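You operate a simulated robot arm through the tools that you are given. There is no shell and no other tool. Be economical: measure what you need, move in short steps, check, and stop when the job is done.

Carry out the task below with a simulated robot arm. There is one attempt and no reset: what you move stays moved.

## Task
Turn the clamped slat end for end and gauge its filler spot.
Fine: clamp it again, no dents; leave the gauge standing on the spot.
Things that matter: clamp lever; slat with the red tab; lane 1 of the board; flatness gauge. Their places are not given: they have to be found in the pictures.

It is judged by the outcome, as a careful person would: the job done as asked, and still so three seconds after it is handed in. It fails if anything else is knocked over, pushed out of place, dropped, spilled or broken.

## Robot
A 7-joint arm with a two-finger parallel gripper, fixed in place. Base frame: the origin is at the foot of the arm, x ahead of it, y to its left, z up. Lengths are in mm, angles in degrees, forces in N, time in s.
With the tool pointing down near the work surface it reaches from about 220 to 600 mm from the base axis. Its first joint turns from -66.0 to 66.0 degrees. Payload 2.5 kg.
Tool frame: the origin (TCP) lies between the finger pads and is the grasp point; the fingertips stand 23 mm ahead of it; z points along the fingers, y is the line along which they close. The gripper opens to 94 mm. The fingers are 38 mm wide and 10 mm thick; the gripper's body (54 by 96 mm) begins 39 mm behind the TCP.
Orientation is that of the tool frame in the base frame, as [roll, pitch, yaw] about the fixed x, y, z axes, in that order (R = Rz(yaw) Ry(pitch) Rx(roll)). With the fingers straight down and closing along the base's y, the tool's x points along the base's -x, its y along +y and its z along -z.

## Interface
- The arm moves only by the tool play_rows. Its argument "plan" is one flat list of numbers, 6 for each row, row after row: the shift along the base's x, y, z in mm, then the turn, a rotation vector about the base's x, y, z in rad. In form: [dx, dy, dz, rx, ry, rz, dx, dy, dz, rx, ry, rz, ...]. A call has 1 to 8 rows; each row shifts and turns the commanded pose from where the row before left it. "claw" is the finger opening in mm, from 0 to 94, set as the call begins (left out, the last holds). Each row takes 0.2 s and may step no farther than 50 mm and 8.6 degrees from the row before; otherwise, or with a gripper value out of range, the whole call is refused. Where a pose cannot be reached the arm comes as near as it can. A force on the tool above 50 N (or 10 N above the force at the start of the call, whichever is more), or a blocked arm, ends the call early, and 0.2 s more pass. Each finger travels about 108 mm/s and halts on what it meets, pressing with about 21 N; the grip force reading is that of the motor and also rises with nothing between the fingers. The clock runs only during rows and for 0.2 s after the last one: add rows that do not move to give the fingers time. The reply holds the time, the measured pose of the TCP, the force on the tool along the base axes, the opening and the grip force, in the units named above and with some noise.
- Cameras (640 x 400 px; columns grow to the right, rows downward): "scene" is fixed at [99.2, -409.5, 558.1]; the picture's right is [0.93, -0.38, 0.00], its down [-0.22, -0.54, -0.81] and it looks along [0.31, 0.75, -0.59] (base axes); focal length 325 px, centre (320, 200). "wrist" rides on the gripper at [-39, 0, -44] in the tool frame; the picture's right is [0.00, -1.00, 0.00], its down [0.97, 0.00, -0.24] and it looks along [0.24, 0.00, 0.97] (tool axes); focal length 218 px, centre (320, 200).
- get_image(camera): a new picture of that camera. The clock stands still meanwhile.
- point_at(camera, pixels): for up to 12 pixels [column, row] of the newest picture of that camera ("zoom" is the newest enlarged one), the place [x, y, z] in the base frame of the surface seen there, good to about 3 mm, but the place of the scene camera against the robot may be out by one fixed shift of up to 25 mm in any direction. The clock stands still meanwhile.
- zoom(camera, box): a new picture of the part [left, top, right, bottom] of that camera's present view, enlarged. The clock stands still meanwhile.
- sign_off(): hands the job in; it is judged then, once.

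Go step by step. Measure first, check grasps and placings, and put right what went wrong. The budget is 80 turns and 38 pictures, counting those below and the enlarged ones. Unless the task says otherwise, let go and move clear before handing in, and close with one line.

The tools are called after "Call:" as a command line: name --argument value ..., lists and objects as JSON in quotes. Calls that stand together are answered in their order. play_rows: Moves the arm, as the interface text tells. Its arguments: {"type":"object","properties":{"plan":{"type":"array"},"claw":{"type":"number"}},"required":["plan"]} The other tools are called the same way: get_image (camera) takes a picture; point_at (camera, pixels) gives the place of the surface under pixels of a picture; zoom (camera, box) takes an enlarged picture of a part of a camera's view; sign_off () hands the job in.

At the start:

```text
clock: 0.0
tool_pos: [340.1, 235.4, 277.7]
orientation: [-179.9, -0.1, 179.9]
force: [0.0, 0.5, -0.1]
finger_gap: 94.0
grasp_force: 0.1
```

scene: 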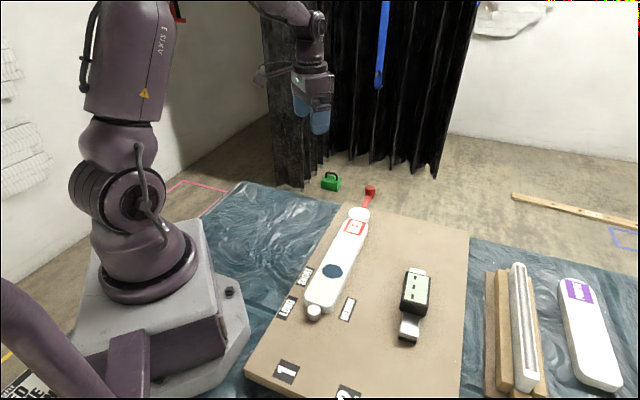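
wrist: 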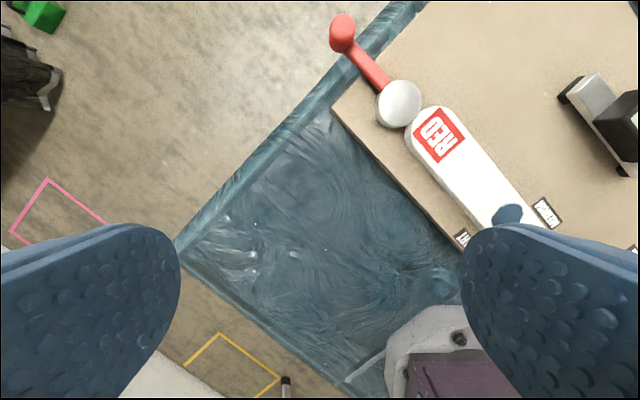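

The scene shows the slat (red tab near px 354,227), the clamp with red lever at (368,192), a gauge-like object at (412,300), and labels on the board. I'll zoom in for detail.

Call:
zoom --camera "scene" --box '[240, 170, 480, 400]'

Call:
zoom --camera "scene" --box '[290, 170, 390, 330]'

Call:
zoom --camera "wrist" --box '[320, 0, 640, 260]'

```text
1.74 times, centred on (360, 285) of scene
```

zoom: 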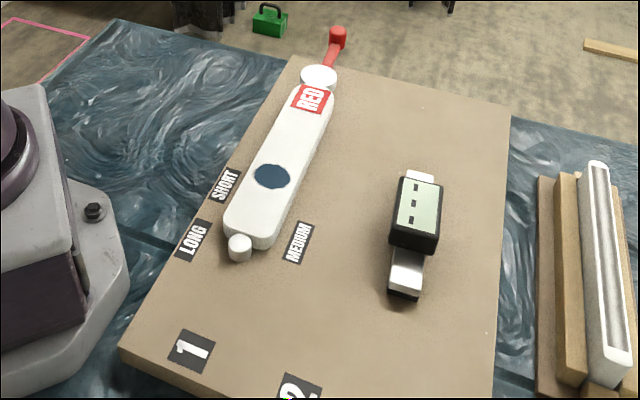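

```text
2.50 times, centred on (340, 250) of scene
```

zoom: 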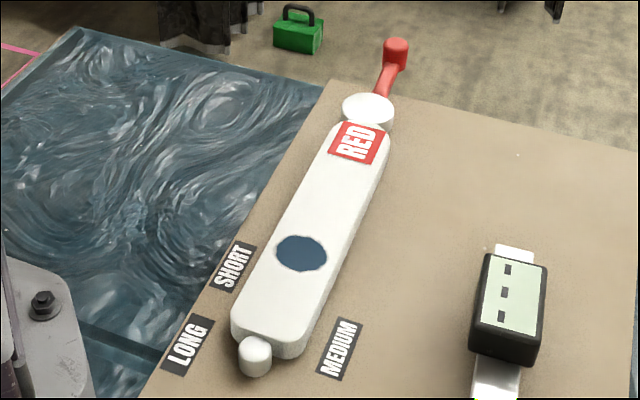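

```text
1.54 times, centred on (480, 130) of wrist
```

zoom: 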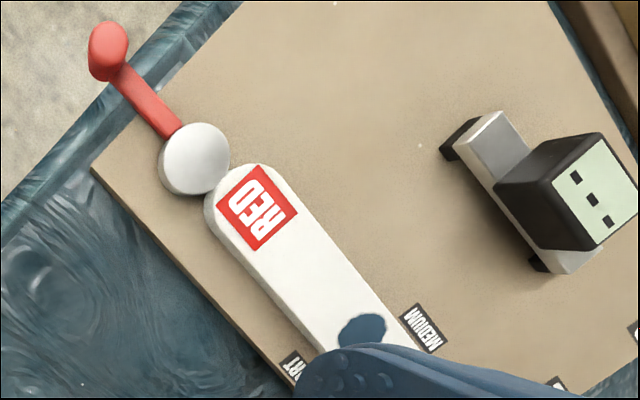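

The slat is held between a peg at the near end and an eccentric cam disc with a red lever at the far end; the gauge is a two-footed thing on the right. I'll measure key points in both cameras.

Call:
get_image --camera "scene"

Call:
get_image --camera "wrist"

Call:
point_at --camera "scene" --pixels '[[370, 189], [366, 201], [358, 214], [354, 227], [332, 270], [313, 309], [285, 372], [340, 340], [413, 292], [410, 326], [418, 270], [432, 203]]'

Call:
point_at --camera "wrist" --pixels '[[342, 25], [342, 45], [370, 70], [399, 103], [410, 140], [456, 118], [438, 135], [470, 180], [509, 213], [590, 92], [340, 115], [625, 115]]'

```text
32 pictures are left
```

scene: 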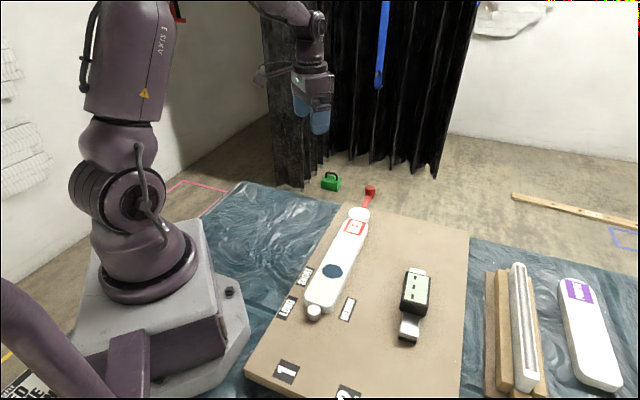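

```text
31 pictures are left
```

wrist: 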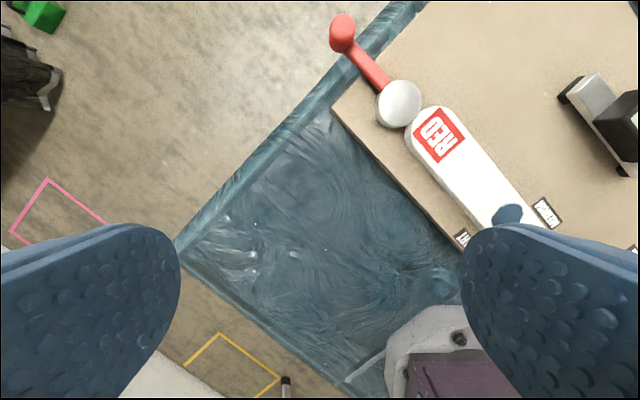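

```text
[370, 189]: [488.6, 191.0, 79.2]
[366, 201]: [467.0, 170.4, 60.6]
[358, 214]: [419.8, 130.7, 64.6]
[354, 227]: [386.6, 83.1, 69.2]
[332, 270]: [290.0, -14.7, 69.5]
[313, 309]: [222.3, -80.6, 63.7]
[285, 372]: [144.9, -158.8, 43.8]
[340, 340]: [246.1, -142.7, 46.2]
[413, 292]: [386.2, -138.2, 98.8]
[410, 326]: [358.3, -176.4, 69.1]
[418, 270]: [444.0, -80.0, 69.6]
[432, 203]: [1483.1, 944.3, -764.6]
```

```text
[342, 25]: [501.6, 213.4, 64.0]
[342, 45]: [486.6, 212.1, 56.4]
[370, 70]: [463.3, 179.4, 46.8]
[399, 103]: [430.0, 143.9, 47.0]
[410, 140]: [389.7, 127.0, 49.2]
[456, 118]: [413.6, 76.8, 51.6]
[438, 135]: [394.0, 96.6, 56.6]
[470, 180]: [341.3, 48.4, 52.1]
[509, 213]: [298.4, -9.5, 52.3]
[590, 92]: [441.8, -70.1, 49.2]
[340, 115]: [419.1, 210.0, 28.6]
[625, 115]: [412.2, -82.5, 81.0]
```

Wrist readings (trustworthy) put the slat top at z≈52, tab at (394,97), spot near (298,-10), cam disc at (430,144) and lever knob at (495,213). I'll move the wrist camera to look at the whole slat and gauge.

Call:
play_rows --plan '[-16, -47, 5, 0, 0, 0, -16, -47, 5, 0, 0, 0, -16, -47, 5, 0, 0, 0, -16, -47, 5, 0, 0, 0, -16, -20, 5, 0, 0, 0, 0, 0, 0, 0, 0, 0]'

Call:
get_image --camera "wrist"

```text
clock: 1.4
tool_pos: [260.9, 27.5, 303.4]
orientation: [-179.9, 0.1, -179.9]
force: [0.9, -0.2, 0.0]
finger_gap: 93.8
grasp_force: 0.1
```

```text
30 pictures are left
```

wrist: 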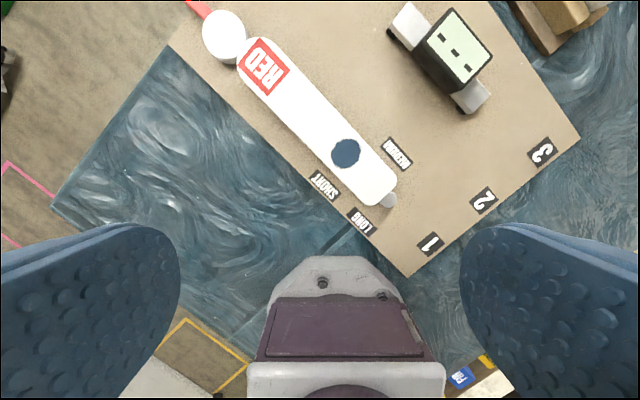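

The whole lane 1 is visible: slat with corners, spot at (346,153), peg at (388,199), disc at (224,36), gauge at (450,55). Measuring in detail.

Call:
zoom --camera "wrist" --box '[180, 0, 420, 230]'

Call:
zoom --camera "wrist" --box '[360, 0, 520, 130]'

Call:
point_at --camera "wrist" --pixels '[[224, 30], [265, 65], [285, 65], [240, 84], [346, 153], [390, 170], [345, 192], [395, 186], [390, 201], [290, 115], [313, 95], [375, 230]]'

Call:
point_at --camera "wrist" --pixels '[[405, 22], [478, 95], [460, 45], [447, 9], [491, 54], [470, 88], [416, 42], [395, 35], [463, 107], [422, 90], [540, 80], [500, 120]]'

```text
1.74 times, centred on (300, 115) of wrist
```

zoom: 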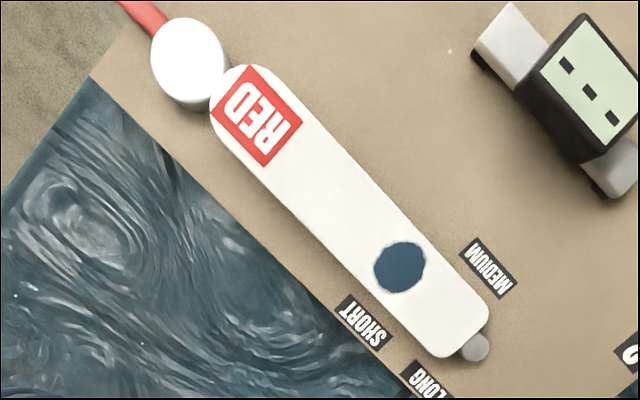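

```text
3.08 times, centred on (440, 65) of wrist
```

zoom: 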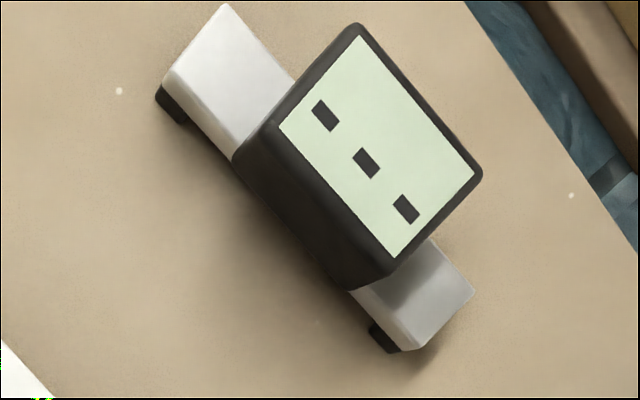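

```text
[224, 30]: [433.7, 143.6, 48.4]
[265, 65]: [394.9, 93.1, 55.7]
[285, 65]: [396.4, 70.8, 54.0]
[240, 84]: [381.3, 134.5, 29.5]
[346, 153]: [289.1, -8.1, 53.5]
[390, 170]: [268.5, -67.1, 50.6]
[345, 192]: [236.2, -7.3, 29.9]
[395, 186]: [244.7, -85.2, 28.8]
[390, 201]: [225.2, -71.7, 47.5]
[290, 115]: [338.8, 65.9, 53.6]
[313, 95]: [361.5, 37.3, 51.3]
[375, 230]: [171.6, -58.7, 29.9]
```

```text
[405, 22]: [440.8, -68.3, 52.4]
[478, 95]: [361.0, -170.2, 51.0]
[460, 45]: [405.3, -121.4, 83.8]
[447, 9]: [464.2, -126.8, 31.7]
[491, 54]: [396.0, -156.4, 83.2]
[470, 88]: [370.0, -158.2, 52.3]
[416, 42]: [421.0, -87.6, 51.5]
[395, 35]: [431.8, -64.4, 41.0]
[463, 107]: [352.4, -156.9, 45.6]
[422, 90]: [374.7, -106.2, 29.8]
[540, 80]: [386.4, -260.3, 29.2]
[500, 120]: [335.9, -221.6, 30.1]
```

Board top is z≈30, slat top ≈53, slat axis ≈46° in yaw. I need a close look at the clamp, so I'll move the camera over it.

Call:
play_rows --plan '[20, 25, -20, 0, 0, 0, 20, 25, -20, 0, 0, 0, 25, 25, -20, 0, 0, 0, 25, 25, -20, 0, 0, 0, 0, 20, -10, 0, 0, 0, 0, 0, 0, 0, 0, 0]'

Call:
get_image --camera "wrist"

Call:
zoom --camera "scene" --box '[330, 175, 400, 240]'

```text
clock: 2.8
tool_pos: [351.5, 148.5, 212.9]
orientation: [-180.0, 0.0, -180.0]
force: [0.8, 0.4, 0.4]
finger_gap: 94.2
grasp_force: 0.1
```

```text
27 pictures are left
```

wrist: 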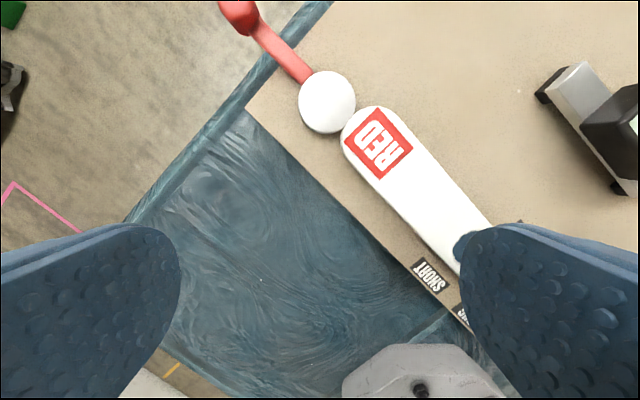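

```text
6.15 times, centred on (365, 208) of scene
```

zoom: 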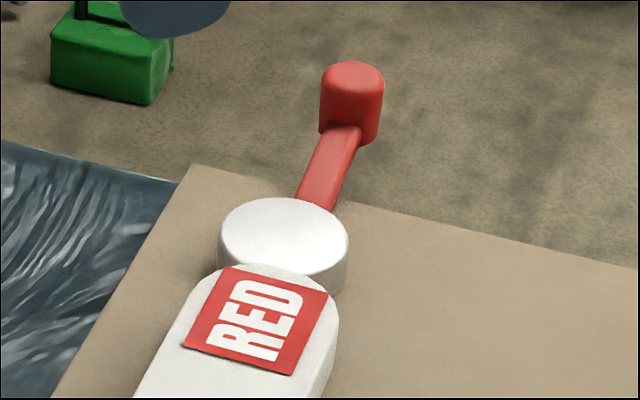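

The lever points outward along the lane with an upright knob at (240,15) px. Measuring knob, disc rim and slat end precisely.

Call:
point_at --camera "wrist" --pixels '[[238, 8], [240, 18], [252, 27], [275, 45], [300, 74], [328, 78], [328, 97], [303, 97], [352, 97], [327, 125], [345, 125], [375, 145]]'

Call:
point_at --camera "wrist" --pixels '[[376, 111], [348, 145], [372, 173], [405, 133], [430, 235], [476, 202], [452, 217], [412, 185], [398, 199], [440, 168], [376, 184], [432, 157]]'

```text
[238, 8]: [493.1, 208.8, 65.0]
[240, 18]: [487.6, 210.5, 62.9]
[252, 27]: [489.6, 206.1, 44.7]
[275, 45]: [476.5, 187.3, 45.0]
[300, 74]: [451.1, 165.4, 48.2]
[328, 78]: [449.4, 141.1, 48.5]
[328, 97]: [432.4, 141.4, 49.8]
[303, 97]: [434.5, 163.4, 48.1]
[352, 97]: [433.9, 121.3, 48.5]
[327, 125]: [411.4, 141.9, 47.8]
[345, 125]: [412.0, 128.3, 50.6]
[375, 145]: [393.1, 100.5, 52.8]
```

```text
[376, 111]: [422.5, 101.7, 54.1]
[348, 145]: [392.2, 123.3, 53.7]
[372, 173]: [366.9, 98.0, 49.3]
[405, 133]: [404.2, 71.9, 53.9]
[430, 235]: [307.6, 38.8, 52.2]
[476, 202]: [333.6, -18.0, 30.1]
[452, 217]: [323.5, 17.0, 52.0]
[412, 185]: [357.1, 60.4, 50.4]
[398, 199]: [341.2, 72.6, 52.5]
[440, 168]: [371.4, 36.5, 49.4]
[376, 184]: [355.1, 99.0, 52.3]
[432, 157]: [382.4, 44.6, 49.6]
```

Knob top is around (492,211,65), disc centre (431,143), slat runs at exactly 45° with centre line x−y≈297. I'll go above the knob with the fingers turned 45° so they can straddle it, and recheck.

Call:
play_rows --plan '[18, 8, -9, 0, 0, 0.131, 18, 8, -9, 0, 0, 0.131, 18, 8, -9, 0, 0, 0.131, 18, 8, -9, 0, 0, 0.131, 18, 8, -9, 0, 0, 0.131, 18, 8, -9, 0, 0, 0.131, 0, 0, 0, 0, 0, 0]' --claw 50

Call:
get_image --camera "wrist"

```text
clock: 4.4
tool_pos: [460.2, 197.0, 158.4]
orientation: [-179.9, 0.1, -134.8]
force: [-0.2, 0.4, 0.6]
finger_gap: 50.1
grasp_force: 0.0
```

```text
25 pictures are left
```

wrist: 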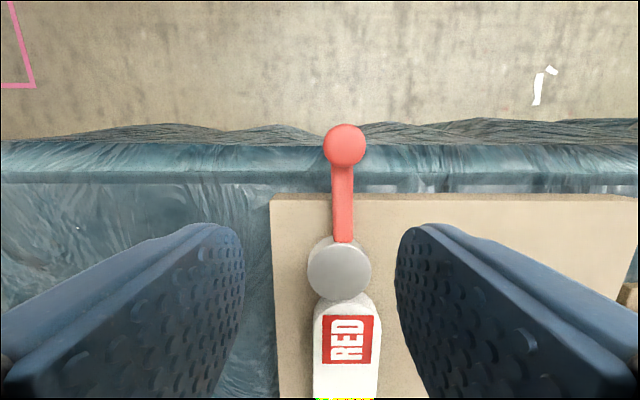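

Lever, knob (344,146), disc (339,270) are aligned with the lane. Measuring accurately from this close view.

Call:
point_at --camera "wrist" --pixels '[[344, 146], [344, 135], [328, 144], [360, 144], [343, 200], [339, 270], [309, 270], [369, 270], [339, 298], [316, 380], [378, 380], [348, 340]]'

Call:
zoom --camera "wrist" --box '[260, 110, 440, 400]'

```text
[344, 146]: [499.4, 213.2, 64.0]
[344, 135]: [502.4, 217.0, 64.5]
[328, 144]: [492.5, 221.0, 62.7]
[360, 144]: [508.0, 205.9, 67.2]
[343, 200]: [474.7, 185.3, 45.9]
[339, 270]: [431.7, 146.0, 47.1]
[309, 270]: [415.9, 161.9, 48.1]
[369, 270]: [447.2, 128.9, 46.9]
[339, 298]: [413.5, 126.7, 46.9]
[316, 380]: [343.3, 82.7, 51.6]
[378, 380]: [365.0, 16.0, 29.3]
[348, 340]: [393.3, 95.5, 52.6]
```

```text
1.38 times, centred on (350, 255) of wrist
```

zoom: 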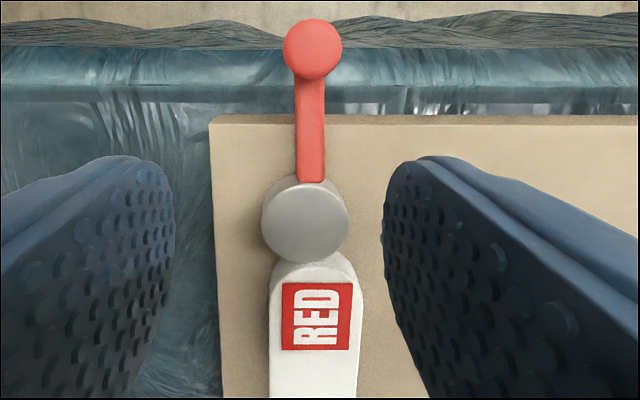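

Knob centre is ≈(500,213), radius ≈11. I'll straddle it with the fingertips just above the lever arm.

Call:
play_rows --plan '[20, 8.5, 0, 0, 0, 0, 20, 8.5, 0, 0, 0, 0, 0, 0, -30, 0, 0, 0, 0, 0, -30, 0, 0, 0, 0, 0, -24, 0, 0, 0, 0, 0, 0, 0, 0, 0]'

Call:
play_rows --plan '[0, 0, 0, 0, 0, 0, 0, 0, 0, 0, 0, 0]' --claw 28

Call:
get_image --camera "wrist"

```text
clock: 5.8
tool_pos: [499.3, 213.2, 74.4]
orientation: [180.0, 0.0, -134.9]
force: [0.3, -0.3, 0.8]
finger_gap: 49.9
grasp_force: 0.0
```

```text
clock: 6.4
tool_pos: [500.3, 214.0, 75.0]
orientation: [-180.0, 0.0, -134.9]
force: [-0.2, 0.6, 0.4]
finger_gap: 28.1
grasp_force: 0.0
```

```text
23 pictures are left
```

wrist: 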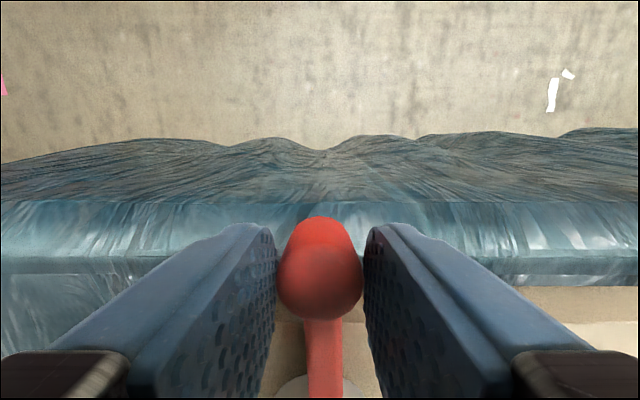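

The knob sits between the fingers. I'll nudge the lever clockwise (viewed from above) by 8° and read the force.

Call:
play_rows --plan '[4.6, -5.0, 0, 0, 0, -0.07, 4.4, -5.3, 0, 0, 0, -0.07, 0, 0, 0, 0, 0, 0]'

```text
clock: 7.2
tool_pos: [508.5, 201.7, 75.1]
orientation: [-180.0, 0.0, -143.1]
force: [-0.2, 0.3, -0.3]
finger_gap: 28.2
grasp_force: 0.2
```

The lever moved freely with no resistance. Continuing clockwise about 32° more.

Call:
play_rows --plan '[7.4, -11.5, 0, 0, 0, -0.14, 5.8, -12.4, 0, 0, 0, -0.14, 4.0, -13.1, 0, 0, 0, -0.14, 2.1, -13.5, 0, 0, 0, -0.14, 0, 0, 0, 0, 0, 0]'

Call:
get_image --camera "wrist"

Call:
zoom --camera "scene" --box '[330, 160, 430, 240]'

```text
clock: 8.4
tool_pos: [527.7, 152.9, 75.6]
orientation: [180.0, 0.1, -175.2]
force: [0.0, -0.3, -0.1]
finger_gap: 28.4
grasp_force: 0.2
```

```text
22 pictures are left
```

wrist: 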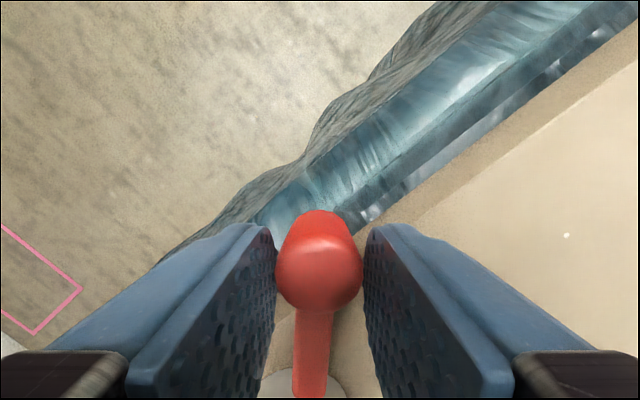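

```text
5.00 times, centred on (380, 200) of scene
```

zoom: 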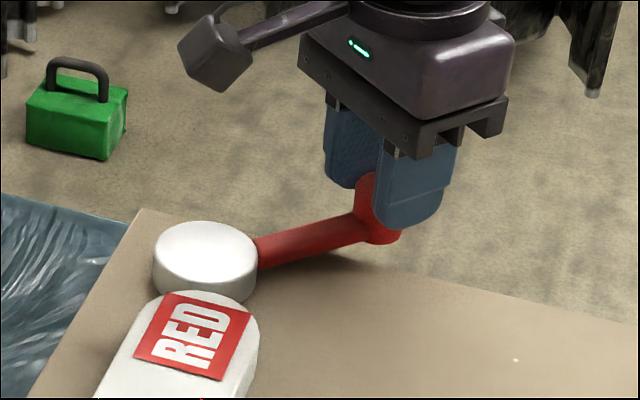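

The disc has started backing off the slat, with no force. I'll swing the lever another ~48°.

Call:
play_rows --plan '[0.3, -13.6, 0, 0, 0, -0.14, -1.7, -13.6, 0, 0, 0, -0.14, -3.5, -13.2, 0, 0, 0, -0.14, -5.4, -12.6, 0, 0, 0, -0.14, -7, -11.7, 0, 0, 0, -0.14, -8.6, -10.6, 0, 0, 0, -0.14, 0, 0, 0, 0, 0, 0]'

Call:
get_image --camera "wrist"

Call:
zoom --camera "scene" --box '[330, 160, 430, 240]'

```text
clock: 10.0
tool_pos: [503.4, 82.0, 77.8]
orientation: [179.5, -0.2, 136.9]
force: [16.2, 27.5, -7.4]
finger_gap: 41.4
grasp_force: 15.9
```

```text
20 pictures are left
```

wrist: 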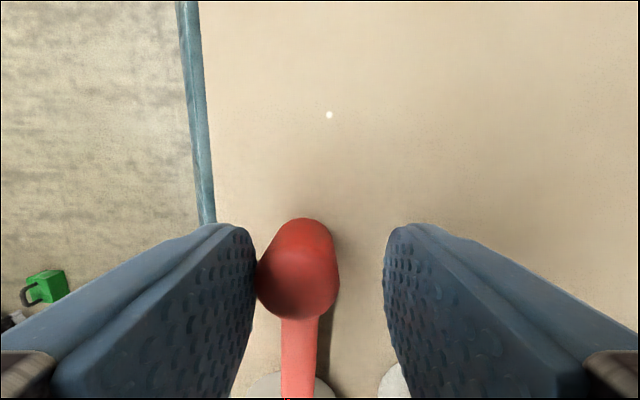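

```text
5.00 times, centred on (380, 200) of scene
```

zoom: 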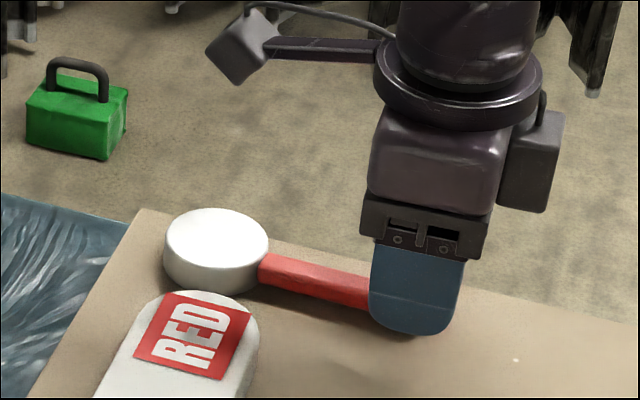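

The lever has reached its stop (27 N push-back) and the disc now shows a clear gap to the slat. I'll relax the push, open, and lift straight up.

Call:
play_rows --plan '[7, 7, 0, 0, 0, 0, 0, 0, 0, 0, 0, 0]' --claw 50

Call:
play_rows --plan '[0, 0, 30, 0, 0, 0, 0, 0, 40, 0, 0, 0, -18, -10, 20, 0, 0, 0.14, -30, -10, 10, 0, 0, 0.14, -30, -10, 10, 0, 0, 0.14, -30, -10, 10, 0, 0, 0.14, -30, 0, 0, 0, 0, 0.14, 0, 0, 0, 0, 0, 0]' --claw 94

```text
clock: 10.6
tool_pos: [509.3, 81.9, 76.4]
orientation: [-179.8, -0.1, 136.7]
force: [0.3, 0.0, 0.6]
finger_gap: 49.9
grasp_force: 0.1
```

```text
clock: 12.4
tool_pos: [369.9, 42.7, 195.1]
orientation: [-180.0, 0.1, 177.0]
force: [-0.5, -0.5, -0.3]
finger_gap: 94.0
grasp_force: 0.0
```

Clear of the clamp. I'll move above the slat centre (≈326,28) and test turning the tool to yaw 45°, so that the later 180° turn goes back toward known-reachable angles.

Call:
play_rows --plan '[-5.5, -1.9, 0, 0, 0, -0.144, -5.5, -1.9, 0, 0, 0, -0.144, -5.5, -1.9, 0, 0, 0, -0.144, -5.5, -1.9, 0, 0, 0, -0.144, -5.5, -1.9, 0, 0, 0, -0.144, -5.5, -1.9, 0, 0, 0, -0.144, -5.5, -1.9, 0, 0, 0, -0.144, -5.5, -1.9, 0, 0, 0, -0.144]'

Call:
play_rows --plan '[0, 0, 0, 0, 0, -0.144, 0, 0, 0, 0, 0, -0.144, 0, 0, 0, 0, 0, -0.144, 0, 0, 0, 0, 0, -0.144, 0, 0, 0, 0, 0, -0.144, 0, 0, 0, 0, 0, -0.144, 0, 0, 0, 0, 0, -0.144, 0, 0, 0, 0, 0, -0.144]'

Call:
get_image --camera "wrist"

```text
clock: 14.2
tool_pos: [327.8, 27.6, 194.5]
orientation: [179.9, 0.1, 110.8]
force: [0.1, -0.1, -0.9]
finger_gap: 94.1
grasp_force: 0.1
```

```text
clock: 16.0
tool_pos: [327.0, 29.3, 194.6]
orientation: [-180.0, 0.1, 44.7]
force: [-0.8, 0.2, 0.3]
finger_gap: 94.4
grasp_force: 0.1
```

```text
18 pictures are left
```

wrist: 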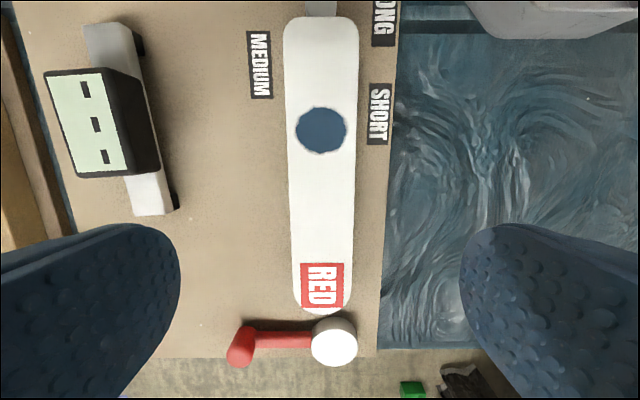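

Yaw 45° is reachable and the slat is nicely aligned between the fingers. Measuring slat edges, ends, spot, disc and peg here.

Call:
point_at --camera "wrist" --pixels '[[287, 60], [355, 60], [292, 220], [352, 220], [320, 20], [321, 5], [321, 130], [321, 104], [321, 152], [321, 311], [334, 338], [322, 285]]'

Call:
point_at --camera "wrist" --pixels '[[240, 345], [291, 60], [351, 60], [296, 220], [348, 220], [325, 310], [325, 358], [258, 60], [378, 115], [110, 40], [155, 190], [96, 125]]'

```text
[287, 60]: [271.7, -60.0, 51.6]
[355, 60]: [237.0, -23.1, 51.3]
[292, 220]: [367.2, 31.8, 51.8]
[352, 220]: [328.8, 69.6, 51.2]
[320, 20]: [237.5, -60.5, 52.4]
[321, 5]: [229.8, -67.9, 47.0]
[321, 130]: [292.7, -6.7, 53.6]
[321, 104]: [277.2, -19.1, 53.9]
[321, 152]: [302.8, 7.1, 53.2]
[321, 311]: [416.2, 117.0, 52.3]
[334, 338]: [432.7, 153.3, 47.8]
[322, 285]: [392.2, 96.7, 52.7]
```

```text
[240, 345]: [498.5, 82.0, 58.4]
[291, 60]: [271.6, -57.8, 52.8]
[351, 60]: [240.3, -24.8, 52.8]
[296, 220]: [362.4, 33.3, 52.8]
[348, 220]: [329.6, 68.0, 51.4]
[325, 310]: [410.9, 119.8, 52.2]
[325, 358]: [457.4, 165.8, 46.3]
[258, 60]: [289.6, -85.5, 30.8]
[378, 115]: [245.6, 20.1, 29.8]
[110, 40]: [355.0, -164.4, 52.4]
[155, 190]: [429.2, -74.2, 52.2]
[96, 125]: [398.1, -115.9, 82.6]
```

Slat centre line x−y≈297, width ≈52, centre s≈250, which is right below the tool. Descending and gripping.

Call:
play_rows --plan '[0, 0, -45, 0, 0, 0, 0, 0, -45, 0, 0, 0, 0, 0, -30, 0, 0, 0, 0, 0, -16, 0, 0, 0, 0, 0, 0, 0, 0, 0]'

Call:
play_rows --plan '[0, 0, 0, 0, 0, 0, 0, 0, 0, 0, 0, 0, 0, 0, 0, 0, 0, 0, 0, 0, 0, 0, 0, 0]' --claw 44

```text
clock: 17.2
tool_pos: [327.0, 28.7, 58.5]
orientation: [179.9, 0.0, 44.8]
force: [-0.5, -0.6, 0.6]
finger_gap: 94.1
grasp_force: 0.0
```

```text
clock: 18.2
tool_pos: [326.5, 28.0, 58.0]
orientation: [-180.0, 0.0, 45.0]
force: [0.1, 0.6, 0.5]
finger_gap: 57.7
grasp_force: 21.3
```

Gripped at 57.7 mm with 21 N. Lifting straight up.

Call:
play_rows --plan '[0, 0, 15, 0, 0, 0, 0, 0, 30, 0, 0, 0, 0, 0, 40, 0, 0, 0, 0, 0, 40, 0, 0, 0, 0, 0, 0, 0, 0, 0]'

Call:
get_image --camera "wrist"

```text
clock: 19.4
tool_pos: [326.5, 27.3, 184.1]
orientation: [-179.9, 0.1, 44.9]
force: [-0.4, 0.1, -1.5]
finger_gap: 57.4
grasp_force: 21.2
```

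```text
17 pictures are left
```

wrist: 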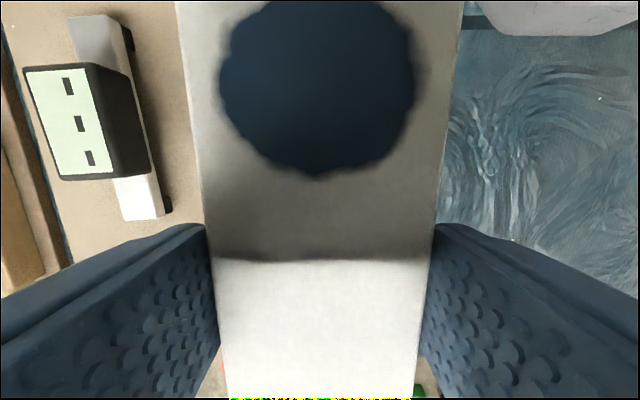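

The slat is held, weighing ~1.5 N. I'll turn it 180° counter-clockwise at this height, clear of everything.

Call:
play_rows --plan '[0, 0, 0, 0, 0, 0.1428, 0, 0, 0, 0, 0, 0.1428, 0, 0, 0, 0, 0, 0.1428, 0, 0, 0, 0, 0, 0.1428, 0, 0, 0, 0, 0, 0.1428, 0, 0, 0, 0, 0, 0.1428, 0, 0, 0, 0, 0, 0.1428, 0, 0, 0, 0, 0, 0.1428]'

Call:
play_rows --plan '[0, 0, 0, 0, 0, 0.1428, 0, 0, 0, 0, 0, 0.1428, 0, 0, 0, 0, 0, 0.1428, 0, 0, 0, 0, 0, 0.1428, 0, 0, 0, 0, 0, 0.1428, 0, 0, 0, 0, 0, 0.1428, 0, 0, 0, 0, 0, 0.1428, 0, 0, 0, 0, 0, 0.1428]'

Call:
play_rows --plan '[0, 0, 0, 0, 0, 0.1428, 0, 0, 0, 0, 0, 0.1428, 0, 0, 0, 0, 0, 0.1428, 0, 0, 0, 0, 0, 0.1428, 0, 0, 0, 0, 0, 0.1428, 0, 0, 0, 0, 0, 0.1428, 0, 0, 0, 0, 0, 0]'

Call:
get_image --camera "scene"

```text
clock: 21.2
tool_pos: [327.3, 27.7, 184.5]
orientation: [-179.9, 0.0, 110.6]
force: [0.1, 0.1, -2.0]
finger_gap: 57.8
grasp_force: 20.8
```

```text
clock: 23.0
tool_pos: [328.0, 28.5, 183.7]
orientation: [-180.0, 0.0, 175.9]
force: [1.0, 0.2, -2.7]
finger_gap: 57.9
grasp_force: 20.9
```

```text
clock: 24.6
tool_pos: [327.4, 28.6, 183.9]
orientation: [180.0, 0.1, -134.9]
force: [-0.4, 0.0, -1.4]
finger_gap: 57.4
grasp_force: 21.1
```

```text
16 pictures are left
```

scene: 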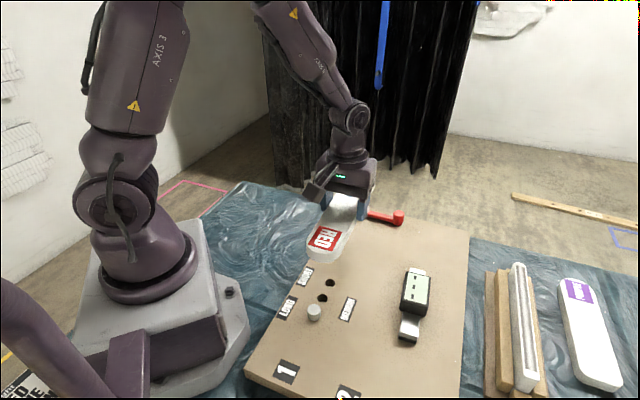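

The peg sits in the LONG hole and the lever is still open. Lowering the slat to just above peg height and checking.

Call:
play_rows --plan '[0, 0, -45, 0, 0, 0, 0, 0, -35, 0, 0, 0, 0, 0, -23, 0, 0, 0, 0, 0, 0, 0, 0, 0]'

Call:
zoom --camera "scene" --box '[270, 180, 420, 340]'

```text
clock: 25.6
tool_pos: [326.5, 29.2, 79.8]
orientation: [180.0, 0.1, -135.0]
force: [-0.3, 0.5, -2.2]
finger_gap: 57.5
grasp_force: 21.4
```

```text
2.50 times, centred on (345, 260) of scene
```

zoom: 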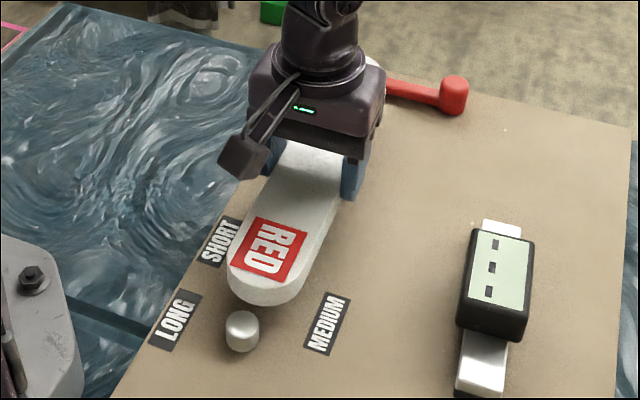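

I'll compare the slat's near end with the peg using points in this zoom.

Call:
point_at --camera "zoom" --pixels '[[256, 288], [262, 297], [240, 320], [250, 316], [230, 262], [308, 262], [300, 250], [236, 250]]'

```text
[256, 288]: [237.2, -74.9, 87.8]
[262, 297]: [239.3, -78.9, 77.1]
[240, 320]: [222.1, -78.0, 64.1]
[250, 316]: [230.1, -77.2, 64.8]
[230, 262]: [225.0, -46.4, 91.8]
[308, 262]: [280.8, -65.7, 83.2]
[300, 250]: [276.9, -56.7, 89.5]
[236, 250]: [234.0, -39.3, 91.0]
```

The slat end (s≈113.4) is clear of the peg's front (≈108–112) in the same frame. Lowering the last 21 mm slowly.

Call:
play_rows --plan '[0.7, 0.7, -8, 0, 0, 0, 0, 0, -6, 0, 0, 0, 0, 0, -4, 0, 0, 0, 0, 0, -2, 0, 0, 0, 0, 0, 0, 0, 0, 0]'

```text
clock: 26.8
tool_pos: [327.8, 29.3, 60.5]
orientation: [-180.0, 0.0, -135.1]
force: [0.2, 0.0, -1.1]
finger_gap: 57.4
grasp_force: 20.6
```

Call:
play_rows --plan '[0, 0, -1, 0, 0, 0, 0, 0, -1, 0, 0, 0, 0, 0, 0, 0, 0, 0]'

```text
clock: 27.6
tool_pos: [327.8, 28.8, 58.1]
orientation: [180.0, 0.0, -135.2]
force: [0.0, 0.3, -1.6]
finger_gap: 57.5
grasp_force: 20.7
```

No contact yet; a hair lower.

Call:
play_rows --plan '[0, 0, -0.5, 0, 0, 0, 0, 0, -0.5, 0, 0, 0, 0, 0, 0, 0, 0, 0]'

```text
clock: 28.4
tool_pos: [327.9, 28.2, 58.2]
orientation: [179.9, 0.0, -135.1]
force: [-2.0, -0.3, 5.6]
finger_gap: 57.6
grasp_force: 20.9
```

Contact with the board (5.6 N). Now I'll slide the slat gently back against the peg while it's still held.

Call:
play_rows --plan '[0, 0, 0.5, 0, 0, 0, -0.7, -0.7, 0, 0, 0, 0, -0.7, -0.7, 0, 0, 0, 0, 0, 0, 0, 0, 0, 0]'

```text
clock: 29.4
tool_pos: [326.0, 26.9, 57.8]
orientation: [-180.0, 0.0, -135.1]
force: [-0.2, -0.6, -1.5]
finger_gap: 57.6
grasp_force: 21.4
```

Call:
play_rows --plan '[-0.7, -0.7, 0, 0, 0, 0, -0.7, -0.7, 0, 0, 0, 0, 0, 0, 0, 0, 0, 0]'

```text
clock: 30.2
tool_pos: [324.9, 27.1, 59.3]
orientation: [179.9, 0.1, -135.0]
force: [-0.7, 1.4, -2.2]
finger_gap: 57.3
grasp_force: 21.1
```

Call:
play_rows --plan '[-0.7, -0.7, 0, 0, 0, 0, -0.7, -0.7, 0, 0, 0, 0, 0, 0, 0, 0, 0, 0]'

```text
clock: 31.0
tool_pos: [325.2, 24.4, 59.6]
orientation: [-180.0, 0.2, -135.2]
force: [7.6, 9.0, 1.1]
finger_gap: 57.4
grasp_force: 21.1
```

Contact with the peg (≈12 N along the lane). I'll ease off a bit, settle down onto the board and release.

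Call:
play_rows --plan '[0.4, 0.4, -0.3, 0, 0, 0, 0, 0, -0.3, 0, 0, 0, 0, 0, 0, 0, 0, 0]'

Call:
play_rows --plan '[0, 0, 0, 0, 0, 0, 0, 0, 0, 0, 0, 0, 0, 0, 0, 0, 0, 0]' --claw 92

Call:
play_rows --plan '[0, 0, 30, 0, 0, 0, 0, 0, 45, 0, 0, 0, 0, 0, 45, 0, 0, 0, 0, 0, 15, 0, 0, 0, 0, 0, 0, 0, 0, 0]'

Call:
get_image --camera "wrist"

```text
clock: 31.8
tool_pos: [325.6, 26.2, 57.6]
orientation: [-179.9, 0.2, -135.1]
force: [7.9, 12.8, 9.0]
finger_gap: 57.6
grasp_force: 20.8
```

```text
clock: 32.6
tool_pos: [322.9, 26.4, 58.4]
orientation: [180.0, 0.0, -135.2]
force: [0.2, -0.6, 0.0]
finger_gap: 92.2
grasp_force: 0.0
```

```text
clock: 33.8
tool_pos: [322.9, 25.7, 194.5]
orientation: [-179.9, 0.0, -135.2]
force: [-0.1, 0.2, -0.7]
finger_gap: 92.0
grasp_force: 0.1
```

```text
14 pictures are left
```

wrist: 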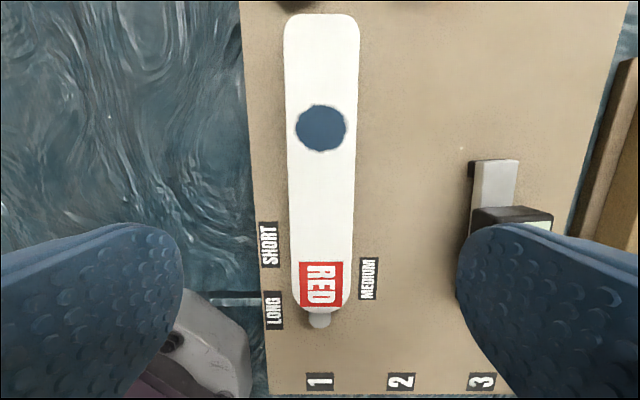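

The slat now lies turned with the tab at the peg (320,318) and the spot at (321,128). Measuring spot and edges, then I'll go back to the lever.

Call:
point_at --camera "wrist" --pixels '[[321, 128], [321, 104], [321, 152], [296, 128], [347, 128], [322, 15], [286, 60], [357, 60], [292, 230], [352, 230], [320, 310], [320, 320]]'

```text
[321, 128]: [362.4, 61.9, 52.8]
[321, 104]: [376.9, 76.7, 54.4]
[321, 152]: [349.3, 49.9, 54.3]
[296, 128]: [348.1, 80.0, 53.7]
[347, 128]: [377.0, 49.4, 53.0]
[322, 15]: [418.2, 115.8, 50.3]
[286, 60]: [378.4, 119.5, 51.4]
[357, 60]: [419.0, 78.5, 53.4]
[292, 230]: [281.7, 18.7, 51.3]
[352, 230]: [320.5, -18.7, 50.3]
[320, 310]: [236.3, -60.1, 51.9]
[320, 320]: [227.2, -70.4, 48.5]
```

The spot is at (363,64) and the slat line x−y≈300 at 45°. Now moving above the lever knob, estimated at (510,89), turning the tool to match the lever.

Call:
play_rows --plan '[16, 6, 0, 0, 0, -0.14, 16, 6, 0, 0, 0, -0.14, 16, 6, 0, 0, 0, -0.14, 16, 6, 0, 0, 0, -0.14, 16, 6, 0, 0, 0, -0.14, 16, 6, 0, 0, 0, -0.14, 16, 6, 0, 0, 0, -0.14]' --claw 60

Call:
play_rows --plan '[16, 6, -10, 0, 0, -0.14, 16, 6, -10, 0, 0, -0.14, 16, 6, -10, 0, 0, -0.14, 0, 0, 0, 0, 0, 0]'

Call:
get_image --camera "wrist"

```text
clock: 35.4
tool_pos: [435.7, 67.5, 193.8]
orientation: [-180.0, 0.0, 168.7]
force: [0.3, -0.2, 0.0]
finger_gap: 60.1
grasp_force: 0.0
```

```text
clock: 36.4
tool_pos: [484.5, 85.6, 163.0]
orientation: [179.9, -0.1, 144.6]
force: [-0.3, 0.0, 0.0]
finger_gap: 60.1
grasp_force: 0.1
```

```text
13 pictures are left
```

wrist: 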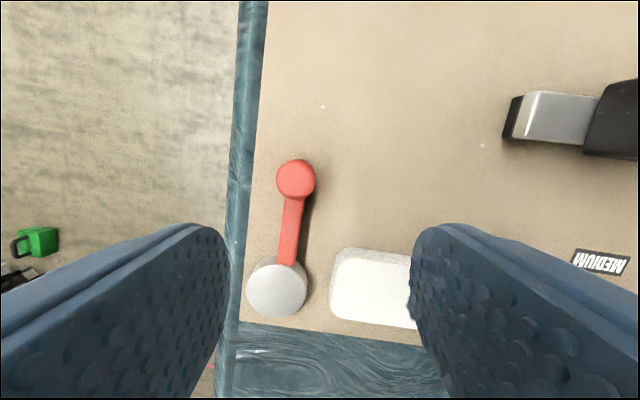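

Call:
point_at --camera "wrist" --pixels '[[296, 178], [296, 168], [280, 178], [312, 178], [291, 220], [276, 286], [249, 286], [304, 286], [335, 290]]'

```text
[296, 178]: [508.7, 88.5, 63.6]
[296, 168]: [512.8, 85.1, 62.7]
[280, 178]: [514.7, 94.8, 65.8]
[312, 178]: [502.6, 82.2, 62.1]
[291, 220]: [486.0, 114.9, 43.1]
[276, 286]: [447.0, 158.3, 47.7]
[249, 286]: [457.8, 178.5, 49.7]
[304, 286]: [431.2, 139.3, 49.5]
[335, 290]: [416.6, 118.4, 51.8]
```

Knob is at (509.5,88); from both positions the cam pivot works out at (445,145) with knob radius 87, original lever angle 51°, now −41.5°. Straddling the knob again.

Call:
play_rows --plan '[25, 2.4, 0, 0, 0, 0, 0, 0, -30, 0, 0, 0, 0, 0, -34, 0, 0, 0, 0, 0, -23, 0, 0, 0, 0, 0, 0, 0, 0, 0]'

Call:
play_rows --plan '[0, 0, 0, 0, 0, 0, 0, 0, 0, 0, 0, 0]' --claw 28

```text
clock: 37.6
tool_pos: [508.5, 88.3, 75.4]
orientation: [-180.0, 0.0, 144.7]
force: [-0.3, 0.3, -0.7]
finger_gap: 60.0
grasp_force: 0.0
```

```text
clock: 38.2
tool_pos: [509.5, 88.2, 75.6]
orientation: [-179.9, 0.0, 144.7]
force: [-0.5, -1.0, 0.2]
finger_gap: 28.1
grasp_force: 0.1
```

Straddled. Swinging the lever back counter-clockwise the first 64°.

Call:
play_rows --plan '[7.3, 9.6, 0, 0, 0, 0.14, 6, 10.5, 0, 0, 0, 0.14, 4.5, 11.3, 0, 0, 0, 0.14, 2.8, 11.8, 0, 0, 0, 0.14, 1.2, 12.1, 0, 0, 0, 0.14, -0.6, 12.1, 0, 0, 0, 0.14, -2.2, 12, 0, 0, 0, 0.14, -3.8, 11.5, 0, 0, 0, 0.14]'

```text
clock: 40.0
tool_pos: [523.8, 178.2, 76.2]
orientation: [-180.0, 0.0, -151.0]
force: [0.5, -0.7, 0.7]
finger_gap: 28.5
grasp_force: 0.5
```

No resistance yet (≈22°). Continuing to about 49° in smaller steps.

Call:
play_rows --plan '[-5.1, 10.2, 0, 0, 0, 0.13, -6.3, 9.5, 0, 0, 0, 0.13, -6.4, 7.4, 0, 0, 0, 0.11, -5.5, 5.3, 0, 0, 0, 0.08, 0, 0, 0, 0, 0, 0]'

Call:
get_image --camera "wrist"

```text
clock: 41.2
tool_pos: [501.6, 210.3, 76.9]
orientation: [180.0, 0.1, -125.4]
force: [0.2, 0.4, 0.0]
finger_gap: 28.0
grasp_force: 0.1
```

```text
12 pictures are left
```

wrist: 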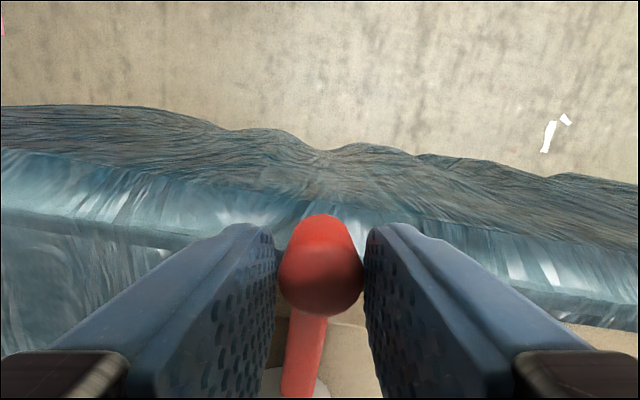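

No force yet and the lever is near its original angle. Pushing on in 1.5 mm steps, watching the force.

Call:
play_rows --plan '[-1.2, 1, 0, 0, 0, 0, -1.2, 1, 0, 0, 0, 0, -1.2, 1, 0, 0, 0, 0, 0, 0, 0, 0, 0, 0]'

```text
clock: 42.2
tool_pos: [497.3, 215.2, 74.2]
orientation: [180.0, -0.1, -125.4]
force: [0.9, 0.2, 0.3]
finger_gap: 28.2
grasp_force: 0.0
```

By geometry the knob is now at (≈499,213), its original place. I'll lift off and check the disc against the slat end.

Call:
play_rows --plan '[0, 0, 0, 0, 0, 0, 0, 0, 0, 0, 0, 0]' --claw 50

Call:
play_rows --plan '[0, 0, 30, 0, 0, 0, 0, 0, 40, 0, 0, 0, -20, -20, 20, 0, 0, -0.12, -20, -20, 0, 0, 0, -0.05, -15, -15, 0, 0, 0, 0, 0, 0, 0, 0, 0, 0]' --claw 94

Call:
get_image --camera "wrist"

```text
clock: 42.8
tool_pos: [496.2, 213.9, 75.0]
orientation: [-180.0, 0.0, -125.4]
force: [-0.1, 0.7, -0.9]
finger_gap: 49.7
grasp_force: 0.1
```

```text
clock: 44.2
tool_pos: [442.2, 158.4, 165.2]
orientation: [180.0, 0.0, -135.2]
force: [0.1, -0.7, -0.1]
finger_gap: 93.9
grasp_force: 0.1
```

```text
11 pictures are left
```

wrist: 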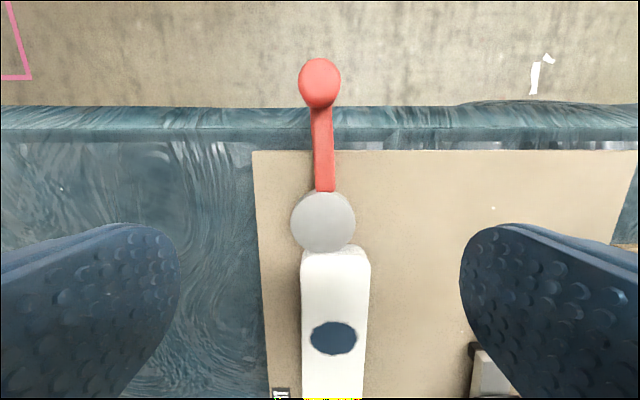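

Call:
point_at --camera "wrist" --pixels '[[320, 76], [322, 150], [323, 222], [293, 222], [353, 222], [325, 252], [335, 250], [335, 262], [334, 338], [306, 300], [368, 300]]'

Call:
zoom --camera "wrist" --box '[270, 170, 400, 300]'

```text
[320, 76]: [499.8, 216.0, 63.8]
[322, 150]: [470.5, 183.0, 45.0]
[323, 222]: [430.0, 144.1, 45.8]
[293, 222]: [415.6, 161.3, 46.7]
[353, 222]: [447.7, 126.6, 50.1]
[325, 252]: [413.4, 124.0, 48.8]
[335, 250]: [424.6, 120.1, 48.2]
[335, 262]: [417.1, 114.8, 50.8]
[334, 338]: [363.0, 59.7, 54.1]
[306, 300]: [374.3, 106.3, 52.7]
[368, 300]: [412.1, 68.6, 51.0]
```

```text
3.08 times, centred on (335, 235) of wrist
```

zoom: 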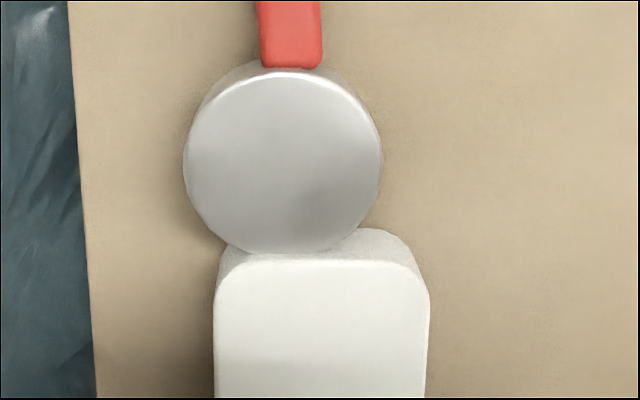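

The disc touches the slat end and lever is back within ~1° of its original pose (knob (499.8,216), disc (430,144)). To be sure it is really clamped, I'll grip the slat at its centre and try a 1 mm tug along the lane.

Call:
play_rows --plan '[-28.9, -32.9, 0, 0, 0, 0, -28.9, -32.9, 0, 0, 0, 0, -28.9, -32.9, 0, 0, 0, 0, -28.9, -32.9, 0, 0, 0, 0, 0, 0, -40, 0, 0, 0, 0, 0, -40, 0, 0, 0, 0, 0, -25, 0, 0, 0, 0, 0, 0, 0, 0, 0]'

Call:
play_rows --plan '[0, 0, 0, 0, 0, 0, 0, 0, 0, 0, 0, 0, 0, 0, 0, 0, 0, 0]' --claw 52

Call:
play_rows --plan '[0.7, 0.7, 0, 0, 0, 0, 0, 0, 0, 0, 0, 0]'

```text
clock: 46.0
tool_pos: [328.0, 27.2, 60.4]
orientation: [-180.0, -0.1, -135.0]
force: [0.6, -0.8, -0.1]
finger_gap: 93.9
grasp_force: 0.1
```

```text
clock: 46.8
tool_pos: [326.4, 26.8, 61.0]
orientation: [180.0, 0.1, -135.0]
force: [0.2, 0.3, -1.2]
finger_gap: 57.8
grasp_force: 21.7
```

```text
clock: 47.4
tool_pos: [326.9, 27.7, 60.6]
orientation: [179.9, -0.1, -135.2]
force: [-4.0, -5.2, 3.6]
finger_gap: 57.7
grasp_force: 20.6
```

The slat resists (6.5 N for 1 mm). Testing the other way.

Call:
play_rows --plan '[-0.7, -0.7, 0, 0, 0, 0, 0, 0, 0, 0, 0, 0]'

Call:
play_rows --plan '[-0.7, -0.7, 0, 0, 0, 0, 0, 0, 0, 0, 0, 0]'

```text
clock: 48.0
tool_pos: [328.0, 27.5, 61.5]
orientation: [179.9, 0.1, -135.2]
force: [0.8, 0.3, 0.9]
finger_gap: 57.3
grasp_force: 20.6
```

```text
clock: 48.6
tool_pos: [326.6, 28.0, 61.5]
orientation: [-179.9, 0.2, -135.1]
force: [4.5, 7.2, -0.1]
finger_gap: 57.6
grasp_force: 21.0
```

Held both ways (8.5 N back), so the slat is clamped with no play. Releasing, lifting, and going to view the gauge.

Call:
play_rows --plan '[0.7, 0.7, 0, 0, 0, 0, 0, 0, 0, 0, 0, 0]'

Call:
play_rows --plan '[0, 0, 0, 0, 0, 0, 0, 0, 0, 0, 0, 0, 0, 0, 40, 0, 0, 0, 0, 0, 45, 0, 0, 0, 0, 0, 45, 0, 0, 0]' --claw 94

Call:
play_rows --plan '[10, -45, 0, 0, 0, 0.03, 10, -45, 0, 0, 0, 0.03, 10, -45, 0, 0, 0, 0.03, 12, -42, 0, 0, 0, 0.03, 0, 0, 0, 0, 0, 0]'

Call:
get_image --camera "wrist"

```text
clock: 49.2
tool_pos: [327.7, 27.8, 60.8]
orientation: [-180.0, 0.1, -135.2]
force: [6.4, 5.2, -0.7]
finger_gap: 57.7
grasp_force: 20.9
```

```text
clock: 50.4
tool_pos: [326.0, 27.5, 190.0]
orientation: [180.0, 0.0, -135.1]
force: [-0.2, 0.0, 0.1]
finger_gap: 94.1
grasp_force: 0.2
```

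```text
clock: 51.6
tool_pos: [369.2, -151.4, 190.4]
orientation: [180.0, 0.0, -128.1]
force: [-0.2, 0.2, -0.6]
finger_gap: 94.1
grasp_force: 0.1
```

```text
9 pictures are left
```

wrist: 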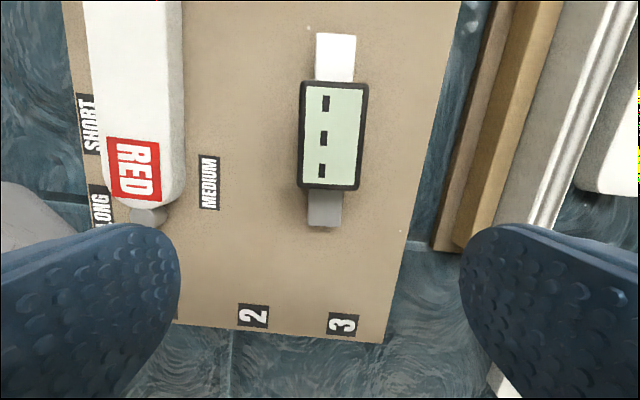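

The gauge is seen nearly aligned: bar ends at (336,35) and (325,225), body (333,135). Measuring.

Call:
point_at --camera "wrist" --pixels '[[336, 36], [325, 222], [336, 60], [326, 205], [334, 86], [330, 185], [303, 135], [363, 135], [333, 135], [318, 60], [354, 60], [309, 205]]'

Call:
zoom --camera "wrist" --box '[260, 20, 400, 240]'

Call:
zoom --camera "scene" --box '[380, 250, 450, 350]'

```text
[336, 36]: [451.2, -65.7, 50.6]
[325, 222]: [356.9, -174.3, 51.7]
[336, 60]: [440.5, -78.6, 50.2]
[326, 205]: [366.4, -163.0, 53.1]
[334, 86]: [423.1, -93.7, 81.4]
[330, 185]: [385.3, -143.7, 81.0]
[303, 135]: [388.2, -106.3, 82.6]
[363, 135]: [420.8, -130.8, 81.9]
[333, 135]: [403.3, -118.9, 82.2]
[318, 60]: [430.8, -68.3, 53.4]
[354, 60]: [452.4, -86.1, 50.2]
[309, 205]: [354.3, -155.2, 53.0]
```

```text
1.82 times, centred on (330, 130) of wrist
```

zoom: 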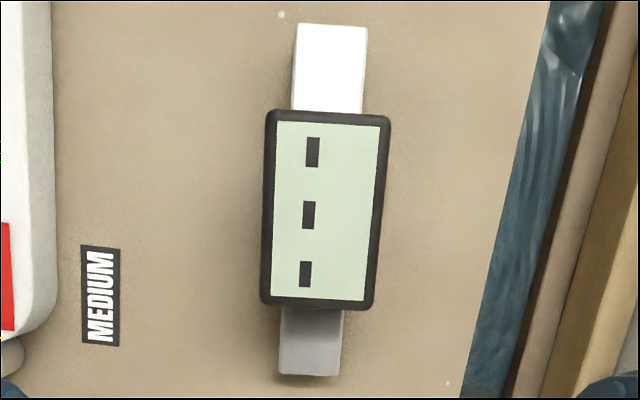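

```text
4.00 times, centred on (415, 300) of scene
```

zoom: 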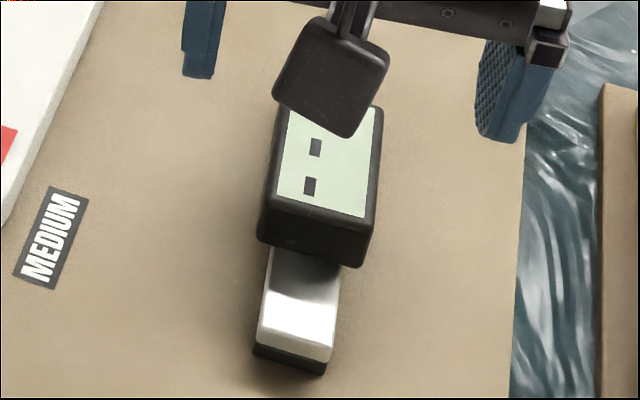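

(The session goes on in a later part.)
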